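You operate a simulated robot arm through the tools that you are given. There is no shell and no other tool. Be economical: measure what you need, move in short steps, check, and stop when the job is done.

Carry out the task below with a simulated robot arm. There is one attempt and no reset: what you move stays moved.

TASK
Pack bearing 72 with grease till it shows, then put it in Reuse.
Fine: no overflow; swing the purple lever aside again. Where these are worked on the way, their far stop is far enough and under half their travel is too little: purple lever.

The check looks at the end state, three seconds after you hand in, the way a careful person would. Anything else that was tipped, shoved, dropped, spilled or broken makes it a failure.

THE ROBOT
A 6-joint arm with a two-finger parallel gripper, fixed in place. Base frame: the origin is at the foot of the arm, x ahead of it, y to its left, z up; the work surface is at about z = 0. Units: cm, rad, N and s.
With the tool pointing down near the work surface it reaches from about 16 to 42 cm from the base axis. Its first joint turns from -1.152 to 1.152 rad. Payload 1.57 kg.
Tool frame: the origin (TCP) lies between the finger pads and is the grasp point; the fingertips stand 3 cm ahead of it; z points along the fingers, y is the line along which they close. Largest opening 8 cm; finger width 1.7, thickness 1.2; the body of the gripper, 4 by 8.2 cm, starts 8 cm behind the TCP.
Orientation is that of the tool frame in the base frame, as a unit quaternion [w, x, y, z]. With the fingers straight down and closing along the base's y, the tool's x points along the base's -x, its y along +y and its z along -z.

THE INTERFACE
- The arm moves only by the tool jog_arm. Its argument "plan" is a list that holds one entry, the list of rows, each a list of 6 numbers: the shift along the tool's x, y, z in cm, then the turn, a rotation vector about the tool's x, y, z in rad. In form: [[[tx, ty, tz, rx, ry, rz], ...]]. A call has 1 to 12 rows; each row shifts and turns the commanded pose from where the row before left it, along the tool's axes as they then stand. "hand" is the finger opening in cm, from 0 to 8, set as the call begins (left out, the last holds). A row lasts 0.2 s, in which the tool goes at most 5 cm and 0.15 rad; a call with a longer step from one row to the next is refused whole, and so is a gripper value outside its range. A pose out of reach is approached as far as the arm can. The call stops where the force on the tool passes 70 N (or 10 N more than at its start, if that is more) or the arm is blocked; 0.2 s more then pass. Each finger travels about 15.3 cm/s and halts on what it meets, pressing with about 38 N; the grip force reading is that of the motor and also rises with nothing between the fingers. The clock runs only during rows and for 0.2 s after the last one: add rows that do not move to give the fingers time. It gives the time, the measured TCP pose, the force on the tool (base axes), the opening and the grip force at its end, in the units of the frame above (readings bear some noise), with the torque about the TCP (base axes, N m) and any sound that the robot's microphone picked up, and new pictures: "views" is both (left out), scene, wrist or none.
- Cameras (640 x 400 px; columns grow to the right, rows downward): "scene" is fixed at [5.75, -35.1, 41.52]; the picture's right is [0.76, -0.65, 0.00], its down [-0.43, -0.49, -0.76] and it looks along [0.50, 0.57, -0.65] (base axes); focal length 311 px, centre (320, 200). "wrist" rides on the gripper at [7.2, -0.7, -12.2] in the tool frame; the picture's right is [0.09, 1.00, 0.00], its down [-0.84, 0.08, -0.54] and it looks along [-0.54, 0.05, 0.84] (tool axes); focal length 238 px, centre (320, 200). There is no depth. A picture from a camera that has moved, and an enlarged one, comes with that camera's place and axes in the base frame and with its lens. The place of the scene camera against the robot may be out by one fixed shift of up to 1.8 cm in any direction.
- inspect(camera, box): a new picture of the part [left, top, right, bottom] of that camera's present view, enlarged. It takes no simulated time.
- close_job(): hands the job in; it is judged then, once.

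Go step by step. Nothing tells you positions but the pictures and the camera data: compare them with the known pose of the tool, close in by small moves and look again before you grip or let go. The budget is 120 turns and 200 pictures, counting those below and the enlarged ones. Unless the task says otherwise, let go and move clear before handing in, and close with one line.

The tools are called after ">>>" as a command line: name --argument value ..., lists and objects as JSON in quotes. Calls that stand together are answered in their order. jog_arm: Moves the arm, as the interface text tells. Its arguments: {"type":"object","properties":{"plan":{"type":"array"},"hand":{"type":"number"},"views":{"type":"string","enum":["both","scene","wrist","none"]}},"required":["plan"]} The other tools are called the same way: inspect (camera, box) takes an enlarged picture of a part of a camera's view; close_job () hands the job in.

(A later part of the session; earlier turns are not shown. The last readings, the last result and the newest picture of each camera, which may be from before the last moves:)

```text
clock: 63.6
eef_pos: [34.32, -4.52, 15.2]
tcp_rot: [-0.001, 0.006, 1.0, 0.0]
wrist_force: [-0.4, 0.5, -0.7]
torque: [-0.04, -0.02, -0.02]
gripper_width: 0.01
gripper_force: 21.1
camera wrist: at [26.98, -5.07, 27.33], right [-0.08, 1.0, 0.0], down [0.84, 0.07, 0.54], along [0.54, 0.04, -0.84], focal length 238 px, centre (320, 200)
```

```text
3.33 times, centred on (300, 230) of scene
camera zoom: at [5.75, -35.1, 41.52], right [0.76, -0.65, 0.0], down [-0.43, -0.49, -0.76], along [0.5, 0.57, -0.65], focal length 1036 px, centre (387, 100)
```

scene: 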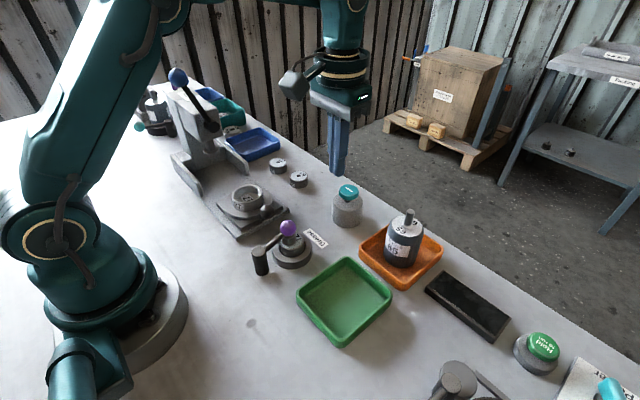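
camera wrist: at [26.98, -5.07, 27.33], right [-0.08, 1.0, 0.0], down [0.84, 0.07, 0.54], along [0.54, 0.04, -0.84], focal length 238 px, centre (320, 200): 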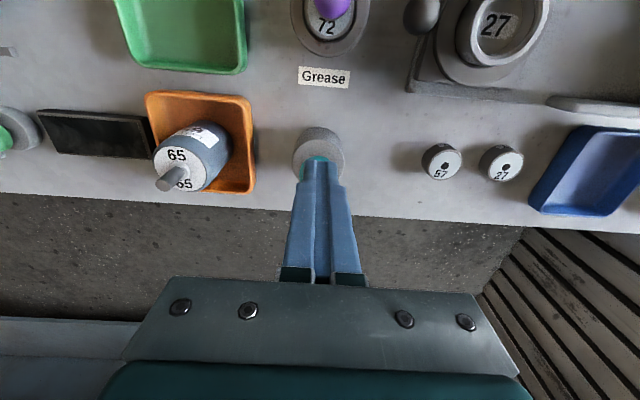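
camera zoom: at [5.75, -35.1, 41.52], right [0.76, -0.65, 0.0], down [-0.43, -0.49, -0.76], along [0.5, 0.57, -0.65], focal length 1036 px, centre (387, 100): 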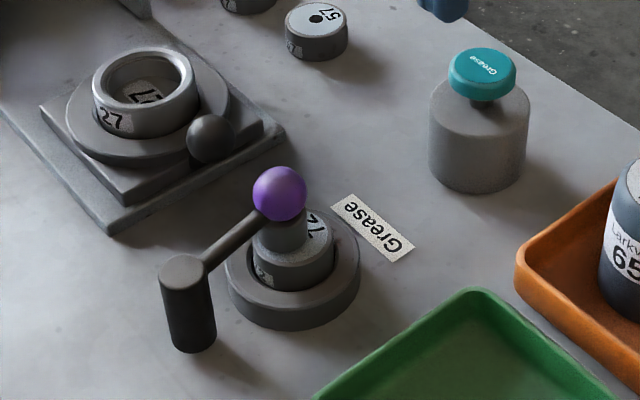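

The nozzle sits over the bearing's hole. Next I'll move over the button and stop just above it.

>>> jog_arm --plan '[[[-1.5, 0, 1.5, 0, 0, 0], [-1.5, 0, 1.5, 0, 0, 0], [0, 0, 1.2, 0, 0, 0], [0, 0, 0, 0, 0, 0]]]' --views "wrist"

>>> inspect --camera "scene" --box '[270, 150, 390, 270]'

```text
clock: 64.6
eef_pos: [37.58, -4.53, 10.94]
tcp_rot: [0.0, 0.005, 1.0, -0.001]
wrist_force: [-0.1, 0.5, -0.9]
torque: [0.04, 0.02, -0.02]
gripper_width: 0.0
gripper_force: 21.0
camera wrist: at [30.25, -5.09, 23.16], right [-0.08, 1.0, 0.0], down [0.84, 0.07, 0.54], along [0.54, 0.04, -0.84], focal length 238 px, centre (320, 200)
```

wrist: 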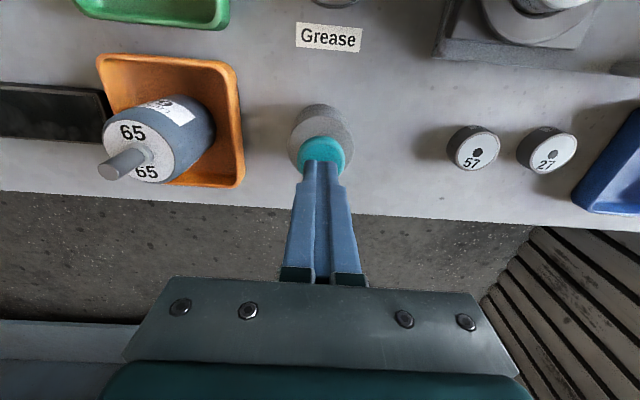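

```text
3.33 times, centred on (330, 210) of scene
camera zoom: at [5.75, -35.1, 41.52], right [0.76, -0.65, 0.0], down [-0.43, -0.49, -0.76], along [0.5, 0.57, -0.65], focal length 1036 px, centre (287, 167)
```

zoom: 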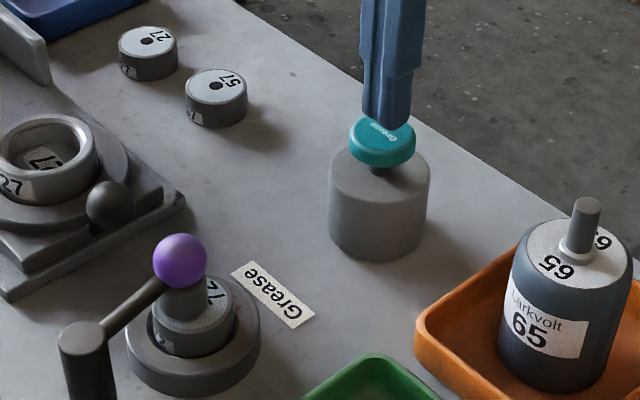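

The tip is just above the button. I'll go down in small steps until a light touch.

>>> jog_arm --plan '[[[0.1, 0, 0.5, 0, 0, 0], [0, 0, 0.5, 0, 0, 0]]]' --views "none"

>>> inspect --camera "scene" --box '[270, 170, 370, 270]'

```text
clock: 65.2
eef_pos: [37.34, -4.5, 10.08]
tcp_rot: [0.0, 0.007, 1.0, -0.001]
wrist_force: [-0.2, -0.8, 0.1]
torque: [-0.02, -0.02, -0.02]
gripper_width: 0.03
gripper_force: 21.2
```

```text
4.00 times, centred on (320, 220) of scene
camera zoom: at [5.75, -35.1, 41.52], right [0.76, -0.65, 0.0], down [-0.43, -0.49, -0.76], along [0.5, 0.57, -0.65], focal length 1243 px, centre (320, 120)
```

zoom: 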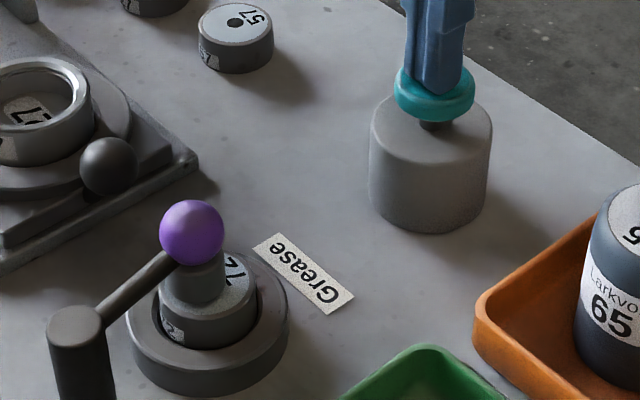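

Almost touching. I'll do a short test press, then release.

>>> jog_arm --plan '[[[0, 0, 0.4, 0, 0, 0], [0, 0, 0.3, 0, 0, 0]]]' --views "none"

>>> inspect --camera "scene" --box '[270, 170, 370, 270]'

```text
clock: 65.8
eef_pos: [37.27, -4.5, 9.35]
tcp_rot: [0.001, 0.006, 1.0, 0.0]
wrist_force: [2.6, 1.5, 4.3]
torque: [0.06, -0.04, 0.04]
gripper_width: 0.0
gripper_force: 21.4
```

```text
4.00 times, centred on (320, 220) of scene
camera zoom: at [5.75, -35.1, 41.52], right [0.76, -0.65, 0.0], down [-0.43, -0.49, -0.76], along [0.5, 0.57, -0.65], focal length 1243 px, centre (320, 120)
```

zoom: 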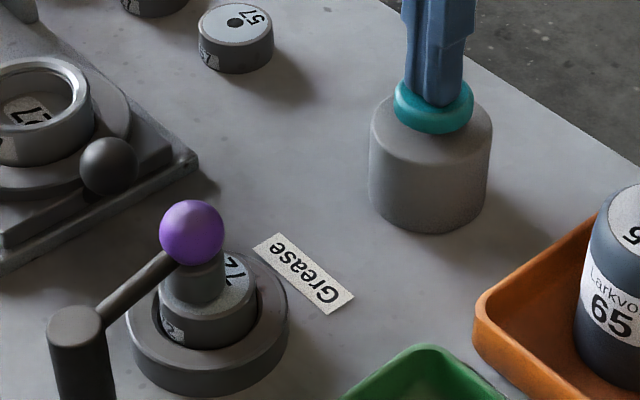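

The button is partly depressed at 4 N, with no sound yet. I'll press a little further.

>>> jog_arm --plan '[[[0, 0, 0.25, 0, 0, 0]]]' --views "none"

>>> inspect --camera "scene" --box '[270, 170, 370, 270]'

```text
clock: 66.2
eef_pos: [37.23, -4.57, 9.09]
tcp_rot: [0.003, 0.005, 1.0, 0.0]
wrist_force: [1.8, 2.6, 6.3]
torque: [0.08, -0.03, -0.02]
gripper_width: 0.0
gripper_force: 21.5
heard: click
```

```text
4.00 times, centred on (320, 220) of scene
camera zoom: at [5.75, -35.1, 41.52], right [0.76, -0.65, 0.0], down [-0.43, -0.49, -0.76], along [0.5, 0.57, -0.65], focal length 1243 px, centre (320, 120)
```

zoom: 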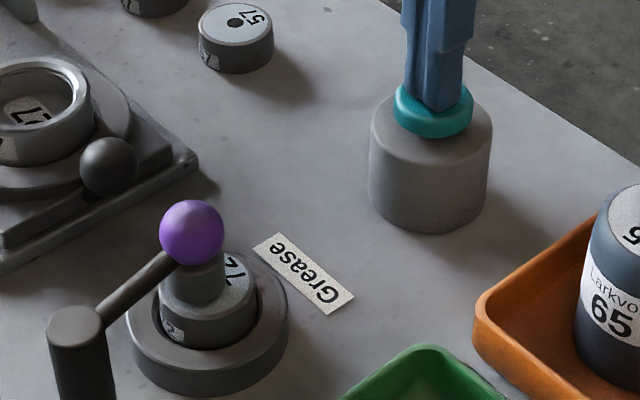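

A click, so it's on. I'll hold it in short steps and watch the bearing.

>>> jog_arm --plan '[[[0, 0, 0, 0, 0, 0]]]' --views "none"

>>> inspect --camera "scene" --box '[265, 210, 325, 270]'

```text
clock: 66.6
eef_pos: [37.2, -4.55, 9.15]
tcp_rot: [0.001, 0.006, 1.0, 0.001]
wrist_force: [2.4, 1.7, 6.2]
torque: [0.01, -0.08, -0.01]
gripper_width: 0.0
gripper_force: 21.3
```

```text
6.67 times, centred on (295, 240) of scene
camera zoom: at [5.75, -35.1, 41.52], right [0.76, -0.65, 0.0], down [-0.43, -0.49, -0.76], along [0.5, 0.57, -0.65], focal length 2072 px, centre (487, -67)
```

zoom: 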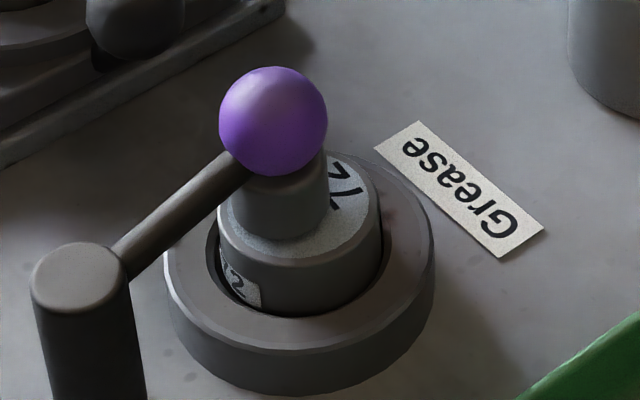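

>>> jog_arm --plan '[[[0, 0, 0, 0, 0, 0]]]' --views "none"

>>> inspect --camera "scene" --box '[265, 210, 325, 270]'

```text
clock: 67.0
eef_pos: [37.36, -4.58, 9.02]
tcp_rot: [0.001, 0.005, 1.0, 0.0]
wrist_force: [2.2, 1.2, 5.1]
torque: [0.04, -0.05, 0.01]
gripper_width: 0.02
gripper_force: 20.8
```

```text
6.67 times, centred on (295, 240) of scene
camera zoom: at [5.75, -35.1, 41.52], right [0.76, -0.65, 0.0], down [-0.43, -0.49, -0.76], along [0.5, 0.57, -0.65], focal length 2072 px, centre (487, -67)
```

zoom: 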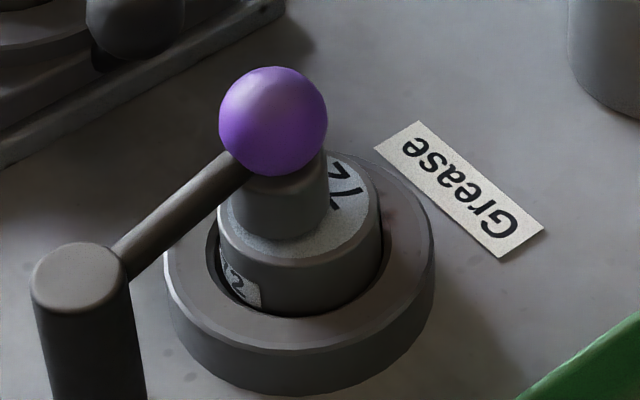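

>>> jog_arm --plan '[[[0, 0, 0, 0, 0, 0], [0, 0, 0, 0, 0, 0]]]' --views "none"

>>> inspect --camera "scene" --box '[265, 210, 325, 270]'

```text
clock: 67.6
eef_pos: [37.3, -4.55, 9.14]
tcp_rot: [0.001, 0.006, 1.0, 0.0]
wrist_force: [2.7, 0.5, 5.1]
torque: [-0.01, -0.05, 0.03]
gripper_width: 0.0
gripper_force: 21.2
```

```text
6.67 times, centred on (295, 240) of scene
camera zoom: at [5.75, -35.1, 41.52], right [0.76, -0.65, 0.0], down [-0.43, -0.49, -0.76], along [0.5, 0.57, -0.65], focal length 2072 px, centre (487, -67)
```

zoom: 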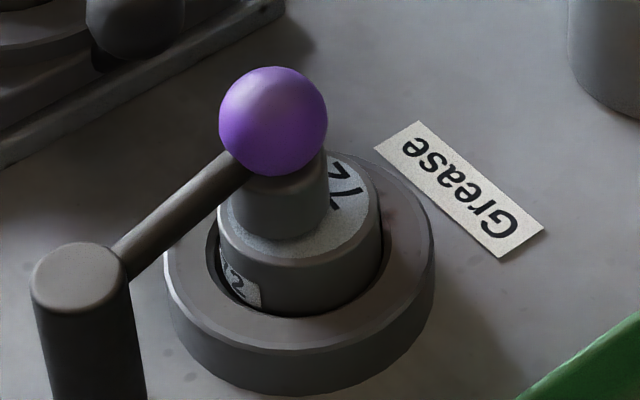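

>>> jog_arm --plan '[[[0, 0, 0, 0, 0, 0], [0, 0, 0, 0, 0, 0]]]' --views "none"

>>> inspect --camera "scene" --box '[265, 210, 325, 270]'

```text
clock: 68.2
eef_pos: [37.24, -4.55, 9.15]
tcp_rot: [0.001, 0.006, 1.0, 0.0]
wrist_force: [1.5, -0.5, 5.1]
torque: [-0.01, -0.12, -0.01]
gripper_width: 0.01
gripper_force: 21.3
```

```text
6.67 times, centred on (295, 240) of scene
camera zoom: at [5.75, -35.1, 41.52], right [0.76, -0.65, 0.0], down [-0.43, -0.49, -0.76], along [0.5, 0.57, -0.65], focal length 2072 px, centre (487, -67)
```

zoom: 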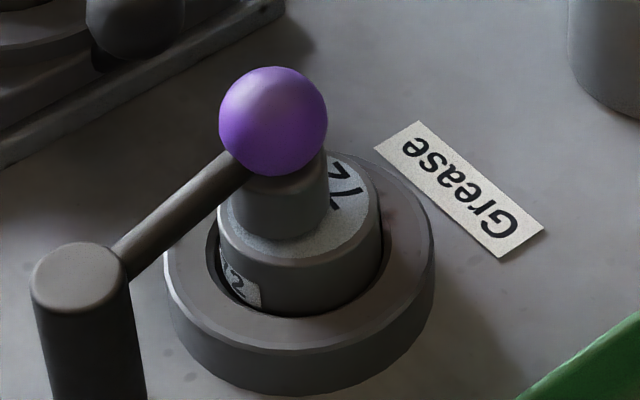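

Nothing shows yet after about 2 s. I'll press a bit deeper to make sure the button is really down.

>>> jog_arm --plan '[[[0, 0, 0.25, 0, 0, 0]]]' --views "scene"

>>> inspect --camera "scene" --box '[265, 210, 325, 270]'

```text
clock: 68.6
eef_pos: [37.18, -4.47, 8.82]
tcp_rot: [0.001, 0.006, 1.0, 0.0]
wrist_force: [-0.1, -1.2, 8.6]
torque: [0.0, -0.03, 0.0]
gripper_width: 0.02
gripper_force: 21.5
```

scene: 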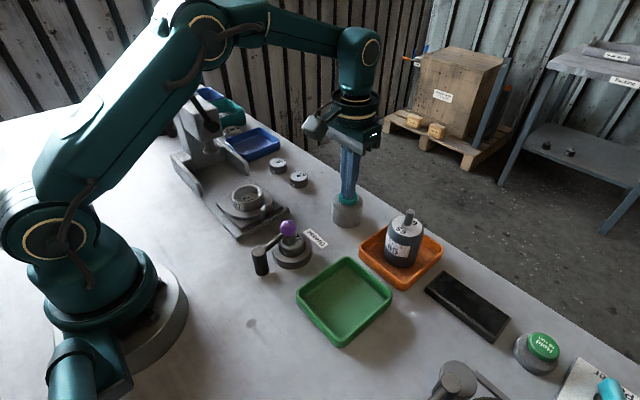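

```text
6.67 times, centred on (295, 240) of scene
camera zoom: at [5.75, -35.1, 41.52], right [0.76, -0.65, 0.0], down [-0.43, -0.49, -0.76], along [0.5, 0.57, -0.65], focal length 2072 px, centre (487, -67)
```

zoom: 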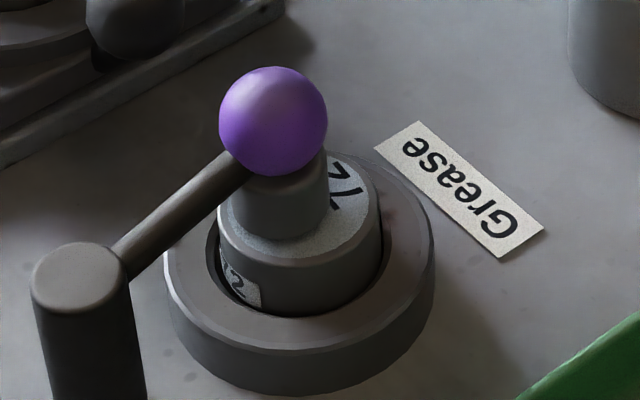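

>>> jog_arm --plan '[[[0, 0, 0, 0, 0, 0], [0, 0, 0, 0, 0, 0]]]' --views "none"

>>> inspect --camera "scene" --box '[265, 210, 325, 270]'

```text
clock: 69.2
eef_pos: [37.22, -4.61, 8.83]
tcp_rot: [0.0, 0.006, 1.0, 0.0]
wrist_force: [0.0, -0.9, 8.0]
torque: [-0.05, 0.03, 0.0]
gripper_width: 0.0
gripper_force: 21.6
```

```text
6.67 times, centred on (295, 240) of scene
camera zoom: at [5.75, -35.1, 41.52], right [0.76, -0.65, 0.0], down [-0.43, -0.49, -0.76], along [0.5, 0.57, -0.65], focal length 2072 px, centre (487, -67)
```

zoom: 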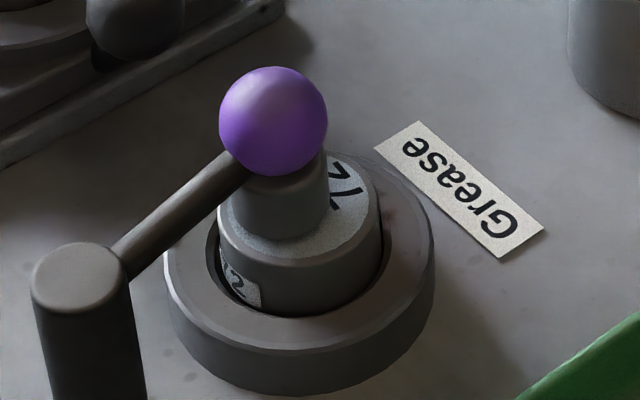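

>>> jog_arm --plan '[[[0, 0, 0, 0, 0, 0], [0, 0, 0, 0, 0, 0], [0, 0, 0, 0, 0, 0]]]' --views "none"

>>> inspect --camera "scene" --box '[265, 210, 325, 270]'

```text
clock: 70.0
eef_pos: [37.3, -4.57, 8.85]
tcp_rot: [0.001, 0.006, 1.0, 0.0]
wrist_force: [-1.5, -2.7, 8.2]
torque: [-0.06, 0.07, 0.04]
gripper_width: 0.02
gripper_force: 21.3
```

```text
6.67 times, centred on (295, 240) of scene
camera zoom: at [5.75, -35.1, 41.52], right [0.76, -0.65, 0.0], down [-0.43, -0.49, -0.76], along [0.5, 0.57, -0.65], focal length 2072 px, centre (487, -67)
```

zoom: 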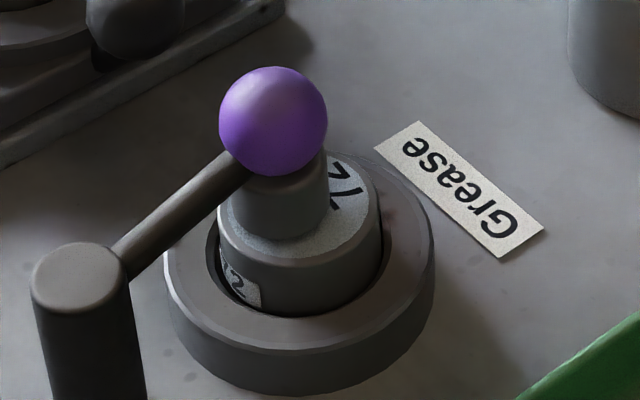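

Still nothing visible from this side. I'll release the button and look at the bearing from above with the wrist camera.

>>> jog_arm --plan '[[[0, 0, -1, 0, 0, 0], [0, 0, -3, 0, 0, 0], [3, 0, -2, 0, 0, 0], [3, 0, 0, 0, 0, 0], [3, 0, 0, 0, 0, 0], [2, 0, 0, 0, 0, 0]]]' --views "wrist"

>>> inspect --camera "wrist" --box '[270, 50, 380, 160]'

```text
clock: 71.4
eef_pos: [26.1, -4.37, 14.71]
tcp_rot: [0.0, 0.006, 1.0, 0.0]
wrist_force: [-0.8, 0.1, 0.5]
torque: [0.04, 0.01, 0.02]
gripper_width: 0.01
gripper_force: 21.4
camera wrist: at [18.81, -4.84, 26.93], right [-0.08, 1.0, 0.0], down [0.84, 0.07, 0.54], along [0.54, 0.04, -0.84], focal length 238 px, centre (320, 200)
```

wrist: 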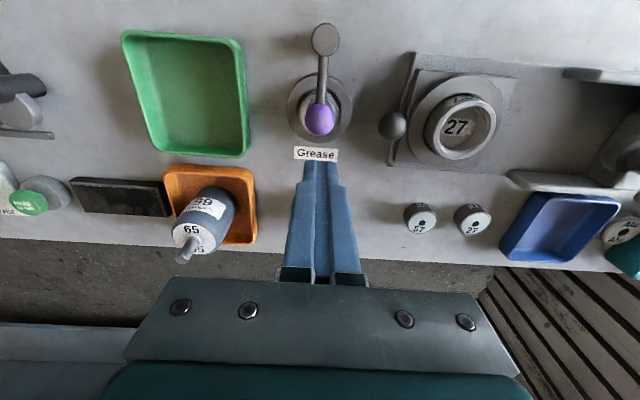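

```text
3.64 times, centred on (325, 105) of wrist
camera zoom: at [18.81, -4.84, 26.93], right [-0.08, 1.0, 0.0], down [0.84, 0.07, 0.54], along [0.54, 0.04, -0.84], focal length 867 px, centre (302, 546)
```

zoom: 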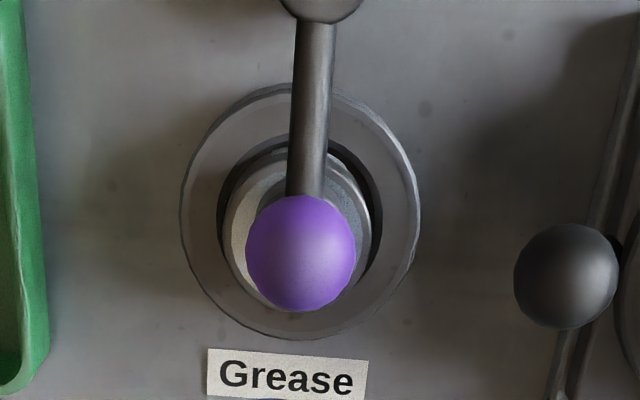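

No grease visible, and the lever may be slightly short of its stop. I'll straddle the ball again and push gently further to test the stop.

>>> jog_arm --plan '[[[2, -0.1, 0, 0, 0, 0], [0, 0, 2.5, 0, 0, 0], [0, 0, 2.5, 0, 0, 0], [0, 0, 2.7, 0, 0, 0], [0, 0, 0, 0, 0, 0]]]' --hand 4.6 --views "none"

>>> jog_arm --plan '[[[0, 0.4, 0, 0, 0, 0], [0, 0.4, 0, 0, 0, 0], [0, 0.3, 0, 0, 0, 0]]]' --hand 3.1 --views "wrist"

>>> inspect --camera "scene" --box '[250, 200, 330, 280]'

```text
clock: 72.6
eef_pos: [24.48, -4.55, 7.01]
tcp_rot: [0.0, 0.006, 1.0, 0.0]
wrist_force: [0.2, -0.1, -0.6]
torque: [0.0, 0.0, 0.0]
gripper_width: 4.61
gripper_force: 0.0
```

```text
clock: 73.4
eef_pos: [24.34, -3.53, 6.96]
tcp_rot: [0.001, 0.005, 1.0, 0.0]
wrist_force: [4.1, -15.3, -6.1]
torque: [0.03, -0.04, 0.15]
gripper_width: 4.52
gripper_force: 7.9
camera wrist: at [17.04, -4.03, 19.22], right [-0.08, 1.0, 0.0], down [0.84, 0.07, 0.54], along [0.54, 0.04, -0.84], focal length 238 px, centre (320, 200)
```

wrist: 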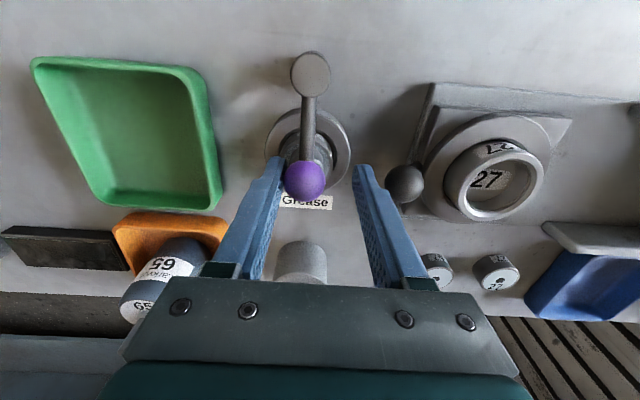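

```text
5.00 times, centred on (290, 240) of scene
camera zoom: at [5.75, -35.11, 41.52], right [0.76, -0.65, 0.0], down [-0.43, -0.49, -0.76], along [0.5, 0.57, -0.65], focal length 1554 px, centre (470, 0)
```

zoom: 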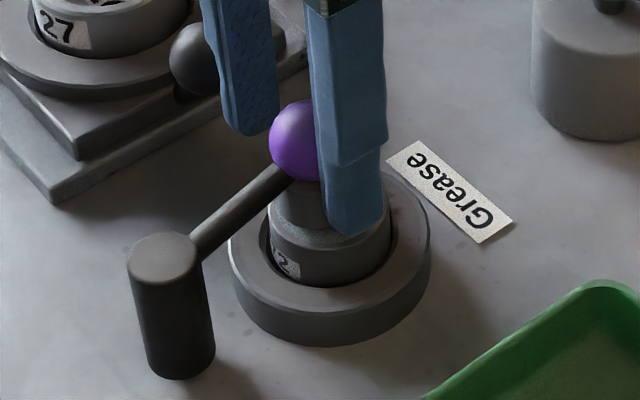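

The lever is firmly at its stop. Before pressing longer, I'll swing it partly aside and check the hole for grease.

>>> jog_arm --plan '[[[0.1, -0.97, 0, 0, 0, 0], [0, 0, 0, 0, 0, 0], [0.049, -0.758, 0, 0, 0, 0.13], [0.049, -0.758, 0, 0, 0, 0.13], [0.049, -0.758, 0, 0, 0, 0.13], [0.049, -0.758, 0, 0, 0, 0.13], [0.049, -0.758, 0, 0, 0, 0.13], [0.049, -0.758, 0, 0, 0, 0.13], [0.049, -0.758, 0, 0, 0, 0.13], [0, 0, 0, 0, 0, 0]]]' --views "wrist"

>>> inspect --camera "wrist" --box '[340, 70, 450, 180]'

>>> inspect --camera "scene" --box '[250, 200, 330, 280]'

```text
clock: 75.6
eef_pos: [21.72, -9.07, 7.18]
tcp_rot: [0.001, 0.446, 0.895, 0.001]
wrist_force: [-0.3, 0.1, -0.7]
torque: [-0.04, 0.02, 0.0]
gripper_width: 3.14
gripper_force: 0.5
camera wrist: at [16.88, -3.7, 19.28], right [0.74, 0.67, 0.0], down [0.57, -0.62, 0.54], along [0.37, -0.4, -0.84], focal length 238 px, centre (320, 200)
```

wrist: 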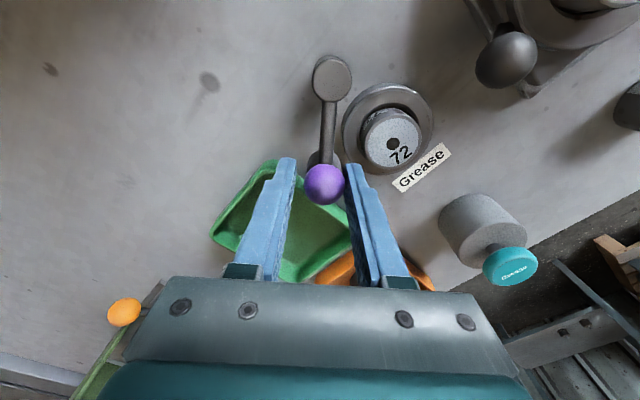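

```text
3.64 times, centred on (395, 125) of wrist
camera zoom: at [16.88, -3.7, 19.28], right [0.74, 0.67, 0.0], down [0.57, -0.62, 0.54], along [0.37, -0.4, -0.84], focal length 867 px, centre (47, 473)
```

zoom: 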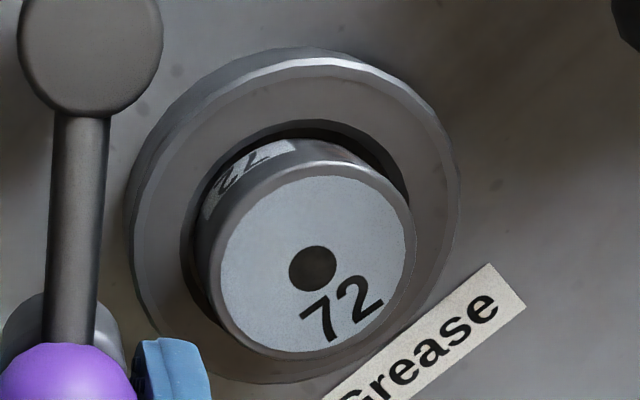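

```text
5.00 times, centred on (290, 240) of scene
camera zoom: at [5.75, -35.1, 41.52], right [0.76, -0.65, 0.0], down [-0.43, -0.49, -0.76], along [0.5, 0.57, -0.65], focal length 1554 px, centre (470, 0)
```

zoom: 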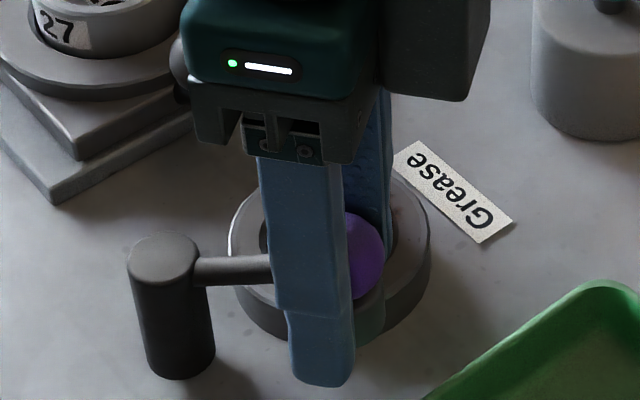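

No grease shows yet, so it probably needs longer. I'll swing the lever back to its stop.

>>> jog_arm --plan '[[[0.049, 0.758, 0, 0, 0, -0.13], [0.049, 0.758, 0, 0, 0, -0.13], [0.049, 0.758, 0, 0, 0, -0.13], [0.049, 0.758, 0, 0, 0, -0.13], [0.049, 0.758, 0, 0, 0, -0.13], [0.049, 0.758, 0, 0, 0, -0.13], [0.049, 0.758, 0, 0, 0, -0.13], [0, 0.6, 0, 0, 0, 0], [0, 0, 0, 0, 0, 0]]]' --views "wrist"

>>> jog_arm --plan '[[[0, -0.5, 0, 0, 0, 0], [0, 0, 0, 0, 0, 0], [0, 0, -2, 0, 0, 0], [0, 0, -3, 0, 0, 0], [0, 0, -2, 0, 0, 0]]]' --hand 4.6 --views "none"

>>> inspect --camera "scene" --box '[250, 200, 330, 280]'

```text
clock: 77.6
eef_pos: [24.28, -3.82, 7.21]
tcp_rot: [0.001, 0.005, 1.0, 0.0]
wrist_force: [2.4, -10.4, -3.3]
torque: [-0.02, 0.07, 0.04]
gripper_width: 4.02
gripper_force: 5.1
camera wrist: at [16.98, -4.3, 19.31], right [-0.08, 1.0, 0.0], down [0.84, 0.07, 0.54], along [0.54, 0.04, -0.84], focal length 238 px, centre (320, 200)
```

wrist: 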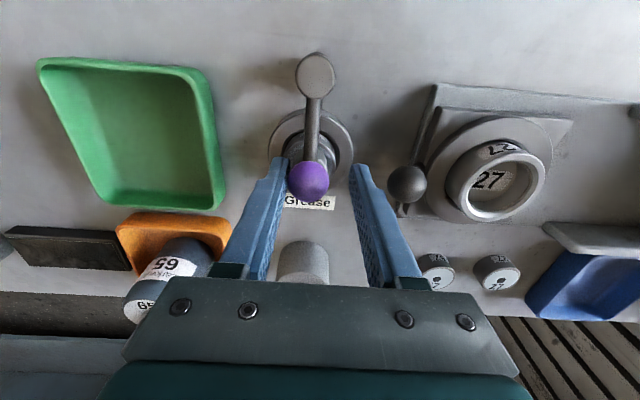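

```text
clock: 78.8
eef_pos: [24.08, -4.48, 14.1]
tcp_rot: [-0.001, 0.005, 1.0, -0.001]
wrist_force: [0.3, 0.0, 0.1]
torque: [-0.01, 0.02, 0.02]
gripper_width: 4.61
gripper_force: 0.0
```

```text
5.00 times, centred on (290, 240) of scene
camera zoom: at [5.75, -35.1, 41.52], right [0.76, -0.65, 0.0], down [-0.43, -0.49, -0.76], along [0.5, 0.57, -0.65], focal length 1554 px, centre (470, 0)
```

zoom: 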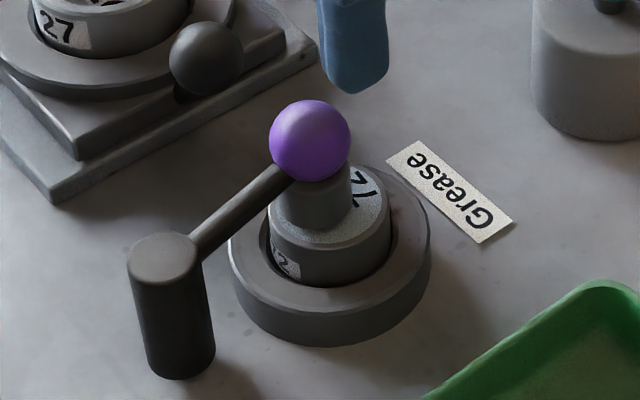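

The lever is back at its stop. I'll return above the button.

>>> jog_arm --plan '[[[-3.3, 0, 0, 0, 0, 0], [-3.3, 0, 0, 0, 0, 0], [-3.3, 0, 0, 0, 0, 0], [-3.3, 0, 0, 0, 0, 0], [0, 0, 2, 0, 0, 0], [0, 0, 1.5, 0, 0, 0]]]' --hand 0 --views "none"

>>> jog_arm --plan '[[[0, 0, 0.8, 0, 0, 0], [0, 0, 0.8, 0, 0, 0], [0, 0, 0.4, 0, 0, 0]]]' --views "scene"

>>> inspect --camera "scene" --box '[265, 170, 375, 270]'

```text
clock: 80.2
eef_pos: [37.32, -4.5, 10.62]
tcp_rot: [0.0, 0.006, 1.0, 0.0]
wrist_force: [1.2, 0.3, -0.7]
torque: [0.0, -0.01, 0.01]
gripper_width: 0.01
gripper_force: 21.4
```

```text
clock: 81.0
eef_pos: [37.37, -4.41, 8.67]
tcp_rot: [0.002, 0.006, 1.0, 0.0]
wrist_force: [-12.3, 1.0, 27.8]
torque: [0.0, 0.38, -0.02]
gripper_width: 0.0
gripper_force: 21.4
heard: click
```

scene: 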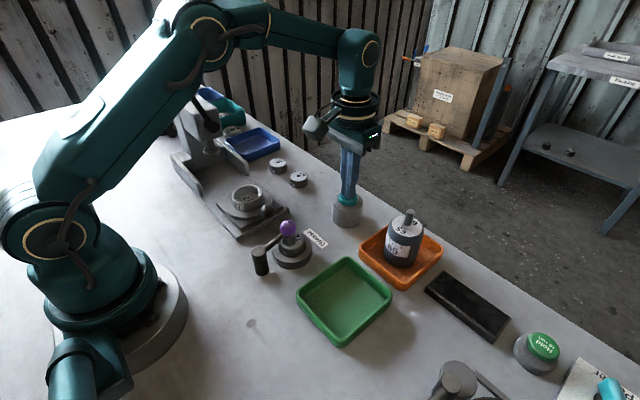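

```text
4.00 times, centred on (320, 220) of scene
camera zoom: at [5.74, -35.1, 41.52], right [0.76, -0.65, 0.0], down [-0.43, -0.49, -0.76], along [0.5, 0.57, -0.65], focal length 1243 px, centre (320, 120)
```

zoom: 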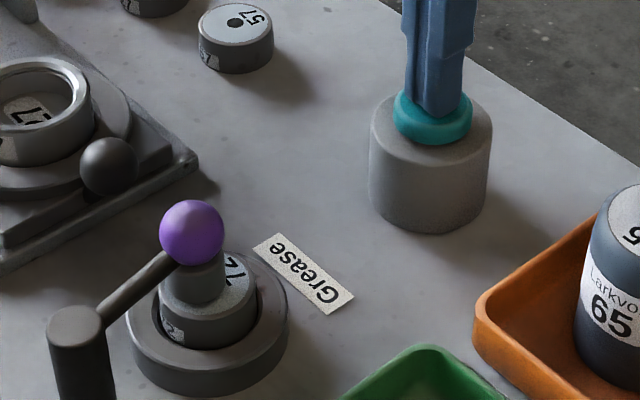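

Fully down, with another click. I'll hold it and watch.

>>> jog_arm --plan '[[[0, 0, -0.1, 0, 0, 0], [0, 0, 0, 0, 0, 0], [0, 0, 0, 0, 0, 0]]]' --views "none"

>>> inspect --camera "scene" --box '[265, 210, 325, 270]'

```text
clock: 81.8
eef_pos: [37.3, -4.42, 8.65]
tcp_rot: [0.002, 0.005, 1.0, 0.0]
wrist_force: [-7.3, -3.3, 24.8]
torque: [-0.1, 0.2, 0.02]
gripper_width: 0.0
gripper_force: 21.3
```

```text
6.67 times, centred on (295, 240) of scene
camera zoom: at [5.74, -35.1, 41.52], right [0.76, -0.65, 0.0], down [-0.43, -0.49, -0.76], along [0.5, 0.57, -0.65], focal length 2072 px, centre (487, -67)
```

zoom: 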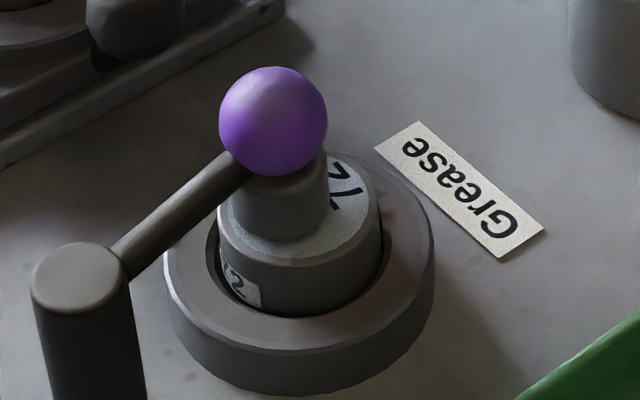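

>>> jog_arm --plan '[[[0, 0, 0, 0, 0, 0], [0, 0, 0, 0, 0, 0]]]' --views "none"

>>> inspect --camera "scene" --box '[265, 210, 325, 270]'

```text
clock: 82.4
eef_pos: [37.35, -4.54, 8.75]
tcp_rot: [0.002, 0.007, 1.0, 0.0]
wrist_force: [-3.1, -4.8, 25.2]
torque: [-0.16, 0.18, 0.0]
gripper_width: 0.03
gripper_force: 21.7
```

```text
6.67 times, centred on (295, 240) of scene
camera zoom: at [5.74, -35.1, 41.52], right [0.76, -0.65, 0.0], down [-0.43, -0.49, -0.76], along [0.5, 0.57, -0.65], focal length 2072 px, centre (487, -67)
```

zoom: 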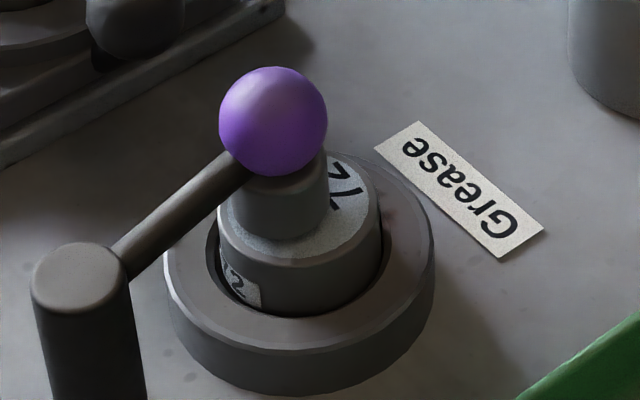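

>>> jog_arm --plan '[[[0, 0, 0, 0, 0, 0], [0, 0, 0, 0, 0, 0], [0, 0, 0, 0, 0, 0]]]' --views "none"

>>> inspect --camera "scene" --box '[265, 210, 325, 270]'

```text
clock: 83.2
eef_pos: [37.43, -4.46, 8.7]
tcp_rot: [0.001, 0.006, 1.0, 0.0]
wrist_force: [-1.6, -5.7, 26.6]
torque: [-0.19, 0.08, 0.02]
gripper_width: 0.0
gripper_force: 20.9
```

```text
6.67 times, centred on (295, 240) of scene
camera zoom: at [5.74, -35.1, 41.52], right [0.76, -0.65, 0.0], down [-0.43, -0.49, -0.76], along [0.5, 0.57, -0.65], focal length 2072 px, centre (487, -67)
```

zoom: 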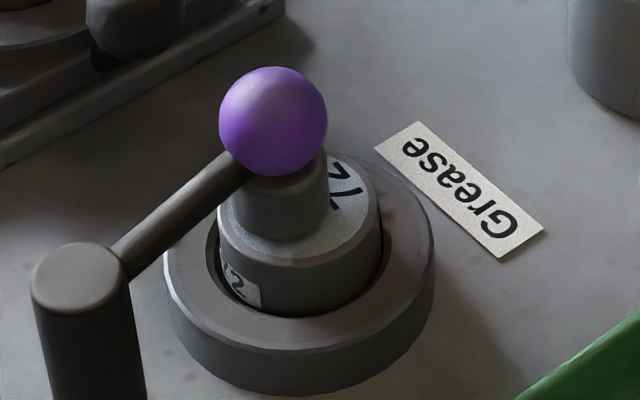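

>>> jog_arm --plan '[[[0, 0, 0, 0, 0, 0], [0, 0, 0, 0, 0, 0], [0, 0, 0, 0, 0, 0]]]' --views "none"

>>> inspect --camera "scene" --box '[265, 210, 325, 270]'

```text
clock: 84.0
eef_pos: [37.42, -4.44, 8.62]
tcp_rot: [0.001, 0.006, 1.0, 0.001]
wrist_force: [1.2, -6.3, 26.2]
torque: [-0.19, -0.04, -0.03]
gripper_width: 0.0
gripper_force: 21.7
```

```text
6.67 times, centred on (295, 240) of scene
camera zoom: at [5.74, -35.1, 41.52], right [0.76, -0.65, 0.0], down [-0.43, -0.49, -0.76], along [0.5, 0.57, -0.65], focal length 2072 px, centre (487, -67)
```

zoom: 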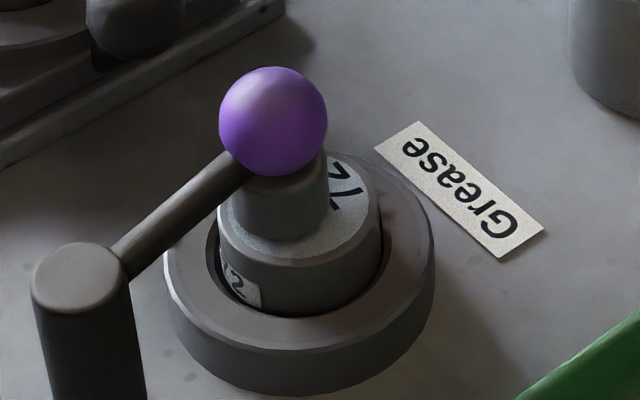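

No sign from here after about 7 s in total. The nozzle may hide it, so I'll release and swing the lever aside again to check.

>>> jog_arm --plan '[[[0, 0, -2, 0, 0, 0], [0, 0, -2.5, 0, 0, 0], [3.3, 0, -1, 0, 0, 0], [3.3, 0, 0, 0, 0, 0], [3.3, 0, 0, 0, 0, 0], [3.2, 0, 0, 0, 0, 0], [0, 0, 0, 0, 0, 0]]]' --hand 4.6 --views "none"

>>> inspect --camera "wrist" --box '[270, 50, 390, 200]'

```text
clock: 85.6
eef_pos: [24.45, -4.09, 14.35]
tcp_rot: [-0.001, 0.006, 1.0, 0.0]
wrist_force: [-1.3, -0.6, -0.3]
torque: [-0.03, 0.01, -0.02]
gripper_width: 4.61
gripper_force: 0.0
```

```text
2.67 times, centred on (330, 125) of wrist
camera zoom: at [17.11, -4.66, 26.53], right [-0.08, 1.0, 0.0], down [0.84, 0.07, 0.54], along [0.54, 0.04, -0.84], focal length 636 px, centre (293, 400)
```

zoom: 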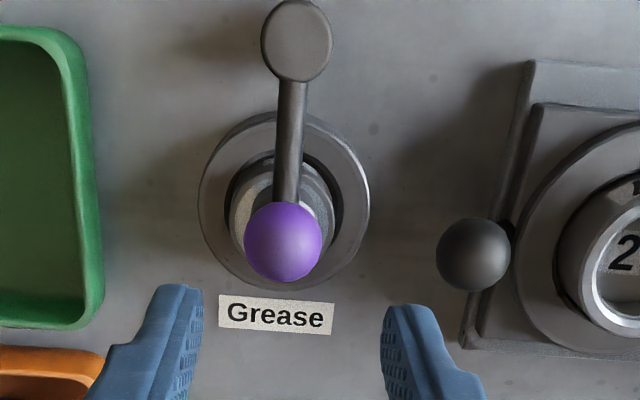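

>>> jog_arm --plan '[[[0.25, -0.4, 0, 0, 0, 0], [0, 0, 2.5, 0, 0, 0], [0, 0, 2.5, 0, 0, 0], [0, 0, 2.3, 0, 0, 0], [0, 0, 0, 0, 0, 0]]]' --views "none"

>>> jog_arm --plan '[[[0, 0, 0, 0, 0, 0], [0, 0, 0, 0, 0, 0], [0.049, -0.758, 0, 0, 0, 0.13], [0.049, -0.758, 0, 0, 0, 0.13], [0.049, -0.758, 0, 0, 0, 0.13], [0.049, -0.758, 0, 0, 0, 0.13], [0.049, -0.758, 0, 0, 0, 0.13], [0.049, -0.758, 0, 0, 0, 0.13], [0.049, -0.758, 0, 0, 0, 0.13], [0, 0, 0, 0, 0, 0]]]' --hand 3.1 --views "wrist"

>>> inspect --camera "wrist" --box '[340, 70, 450, 180]'

```text
clock: 86.8
eef_pos: [24.08, -4.81, 6.73]
tcp_rot: [0.001, 0.006, 1.0, -0.001]
wrist_force: [0.0, 0.5, 0.1]
torque: [0.04, -0.01, 0.01]
gripper_width: 4.62
gripper_force: 0.1
```

```text
clock: 89.0
eef_pos: [21.75, -9.3, 6.92]
tcp_rot: [0.0, 0.445, 0.895, 0.001]
wrist_force: [0.4, 0.3, -0.5]
torque: [0.03, 0.0, -0.02]
gripper_width: 3.14
gripper_force: 0.1
camera wrist: at [16.73, -3.94, 19.11], right [0.74, 0.67, 0.0], down [0.57, -0.62, 0.54], along [0.37, -0.4, -0.84], focal length 238 px, centre (320, 200)
```

wrist: 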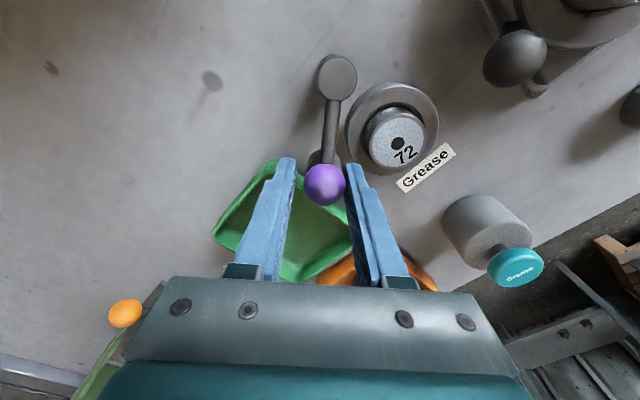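

```text
3.64 times, centred on (395, 125) of wrist
camera zoom: at [16.73, -3.94, 19.11], right [0.74, 0.67, 0.0], down [0.57, -0.62, 0.54], along [0.37, -0.4, -0.84], focal length 867 px, centre (47, 473)
```

zoom: 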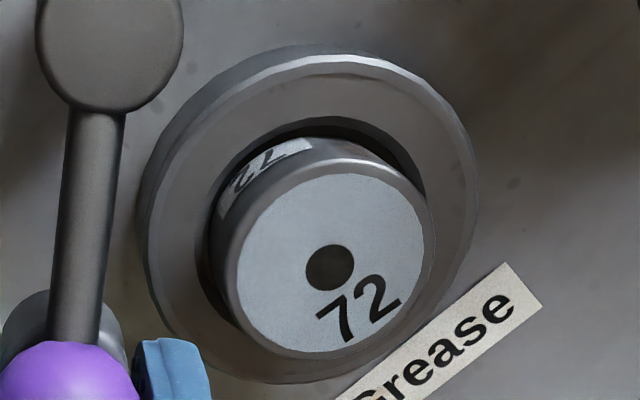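

>>> inspect --camera "wrist" --box '[365, 100, 435, 170]'

>>> inspect --camera "scene" --box '[265, 165, 385, 275]'

```text
5.71 times, centred on (400, 135) of wrist
camera zoom: at [16.73, -3.94, 19.11], right [0.74, 0.67, 0.0], down [0.57, -0.62, 0.54], along [0.37, -0.4, -0.84], focal length 1362 px, centre (-137, 571)
```

zoom: 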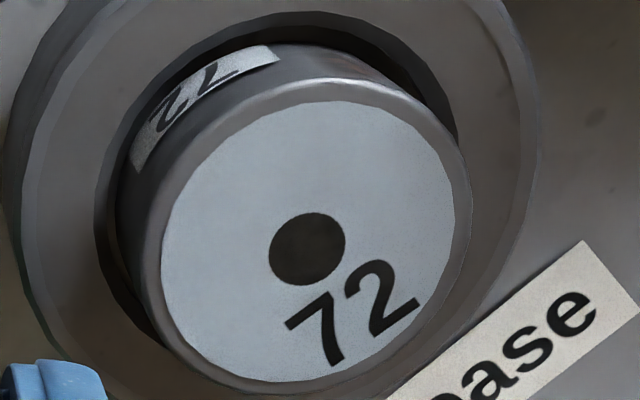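

```text
3.64 times, centred on (325, 220) of scene
camera zoom: at [5.75, -35.1, 41.52], right [0.76, -0.65, 0.0], down [-0.43, -0.49, -0.76], along [0.5, 0.57, -0.65], focal length 1130 px, centre (302, 127)
```

zoom: 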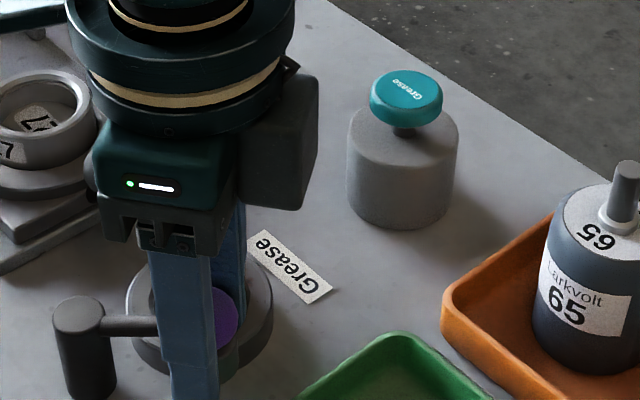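

Alignment is good but no grease has appeared, so I'll swing back and hold the button longer.

>>> jog_arm --plan '[[[0.049, 0.758, 0, 0, 0, -0.13], [0.049, 0.758, 0, 0, 0, -0.13], [0.049, 0.758, 0, 0, 0, -0.13], [0.049, 0.758, 0, 0, 0, -0.13], [0.049, 0.758, 0, 0, 0, -0.13], [0.049, 0.758, 0, 0, 0, -0.13], [0.049, 0.758, 0, 0, 0, -0.13], [0, 0.9, 0, 0, 0, 0], [0, 0, 0, 0, 0, 0]]]' --views "none"

>>> jog_arm --plan '[[[0, -0.6, 0, 0, 0, 0], [0, 0, 0, 0, 0, 0], [0, 0, -2, 0, 0, 0], [0, 0, -3, 0, 0, 0], [0, 0, -2, 0, 0, 0]]]' --hand 4.6 --views "none"

>>> inspect --camera "wrist" --box '[260, 50, 380, 170]'

```text
clock: 91.0
eef_pos: [24.02, -3.83, 7.01]
tcp_rot: [0.0, 0.005, 1.0, 0.0]
wrist_force: [1.5, -8.2, 2.3]
torque: [-0.11, 0.01, 0.05]
gripper_width: 3.77
gripper_force: 4.0
```

```text
clock: 92.2
eef_pos: [23.86, -4.54, 14.0]
tcp_rot: [0.0, 0.005, 1.0, 0.0]
wrist_force: [-0.2, 0.5, -0.3]
torque: [-0.01, -0.05, -0.01]
gripper_width: 4.6
gripper_force: 0.1
```

```text
3.33 times, centred on (320, 110) of wrist
camera zoom: at [16.71, -5.04, 26.14], right [-0.08, 1.0, 0.0], down [0.84, 0.07, 0.54], along [0.54, 0.04, -0.84], focal length 794 px, centre (320, 500)
```

zoom: 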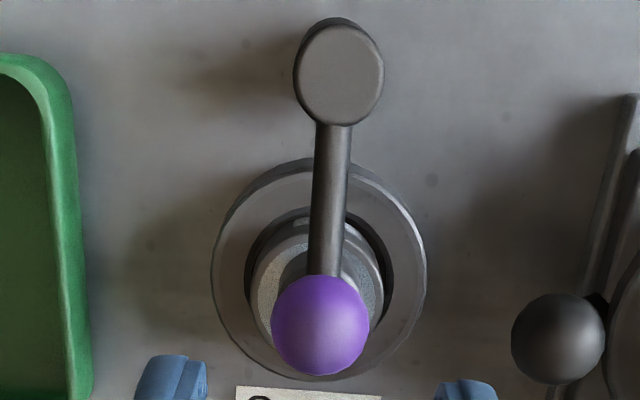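

>>> jog_arm --plan '[[[-3.4, 0, 0, 0, 0, 0], [-3.4, 0, 0, 0, 0, 0], [-3.4, 0, 0, 0, 0, 0], [-3.3, 0, 0, 0, 0, 0], [0, 0, 2, 0, 0, 0], [0, 0, 1.5, 0, 0, 0], [0, 0, 0, 0, 0, 0]]]' --hand 0 --views "none"

>>> jog_arm --plan '[[[0, 0, 0.8, 0, 0, 0], [0, 0, 0.8, 0, 0, 0], [0, 0, 0.2, 0, 0, 0], [0, 0, 0, 0, 0, 0], [0, 0, 0, 0, 0, 0], [0, 0, 0, 0, 0, 0]]]' --views "none"

>>> inspect --camera "scene" --box '[265, 165, 385, 275]'

```text
clock: 93.8
eef_pos: [37.55, -4.38, 10.48]
tcp_rot: [0.0, 0.006, 1.0, 0.0]
wrist_force: [-0.5, -0.1, -0.1]
torque: [0.01, -0.01, 0.0]
gripper_width: 0.01
gripper_force: 21.4
```

```text
clock: 95.2
eef_pos: [37.64, -4.42, 8.83]
tcp_rot: [0.003, 0.006, 1.0, 0.0]
wrist_force: [7.9, 6.1, 25.2]
torque: [0.2, -0.18, 0.01]
gripper_width: 0.02
gripper_force: 21.4
heard: click
```

```text
3.64 times, centred on (325, 220) of scene
camera zoom: at [5.74, -35.1, 41.52], right [0.76, -0.65, 0.0], down [-0.43, -0.49, -0.76], along [0.5, 0.57, -0.65], focal length 1130 px, centre (302, 127)
```

zoom: 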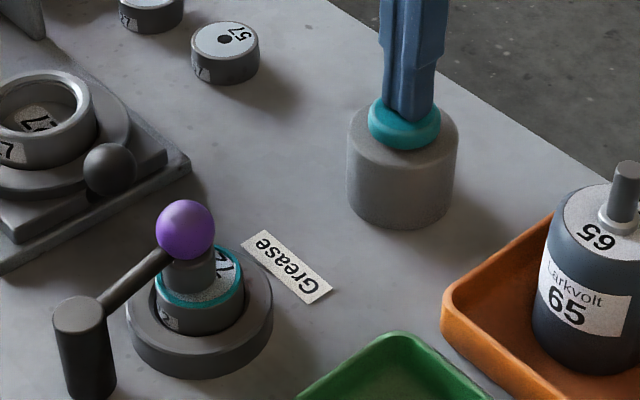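

Grease now shows as a teal ring around the bearing's top edge. I'll release the button immediately.

>>> jog_arm --plan '[[[0, 0, -4, 0, 0, 0], [0, 0, -2, 0, 0, 0]]]' --views "none"

>>> inspect --camera "scene" --box '[265, 210, 325, 270]'

```text
clock: 95.8
eef_pos: [37.47, -4.34, 14.45]
tcp_rot: [-0.001, 0.007, 1.0, 0.001]
wrist_force: [0.6, 0.7, 0.5]
torque: [0.02, 0.02, 0.0]
gripper_width: 0.02
gripper_force: 21.2
```

```text
6.67 times, centred on (295, 240) of scene
camera zoom: at [5.75, -35.1, 41.52], right [0.76, -0.65, 0.0], down [-0.43, -0.49, -0.76], along [0.5, 0.57, -0.65], focal length 2072 px, centre (487, -67)
```

zoom: 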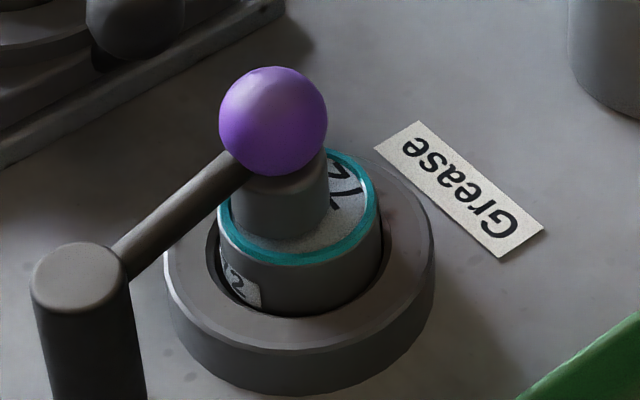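

A neat ring with no overflow. Now I'll swing the lever aside, starting by moving over the ball.

>>> jog_arm --plan '[[[3.4, -0.05, 0, 0, 0, 0], [3.4, -0.1, 0, 0, 0, 0], [3.3, 0, 0, 0, 0, 0], [3.2, 0, 0, 0, 0, 0], [0, 0, 2.5, 0, 0, 0], [0, 0, 2.5, 0, 0, 0], [0, 0, 2.4, 0, 0, 0], [0, 0, 0, 0, 0, 0]]]' --hand 4.6 --views "wrist"

```text
clock: 97.6
eef_pos: [24.54, -4.52, 6.87]
tcp_rot: [0.0, 0.005, 1.0, 0.001]
wrist_force: [-0.4, 0.4, 0.2]
torque: [-0.02, -0.01, -0.01]
gripper_width: 4.59
gripper_force: 0.0
camera wrist: at [17.15, -5.07, 19.06], right [-0.08, 1.0, 0.0], down [0.84, 0.07, 0.54], along [0.54, 0.04, -0.84], focal length 238 px, centre (320, 200)
```

wrist: 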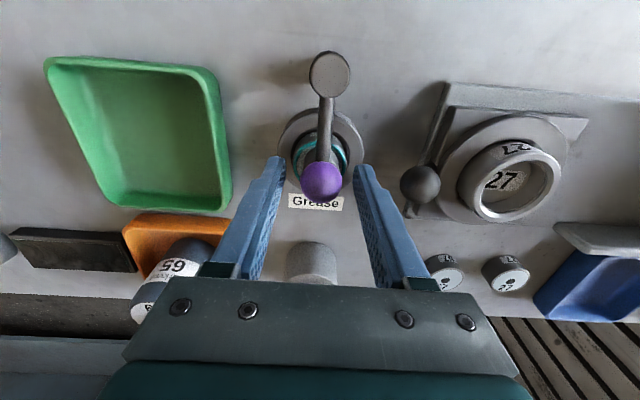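

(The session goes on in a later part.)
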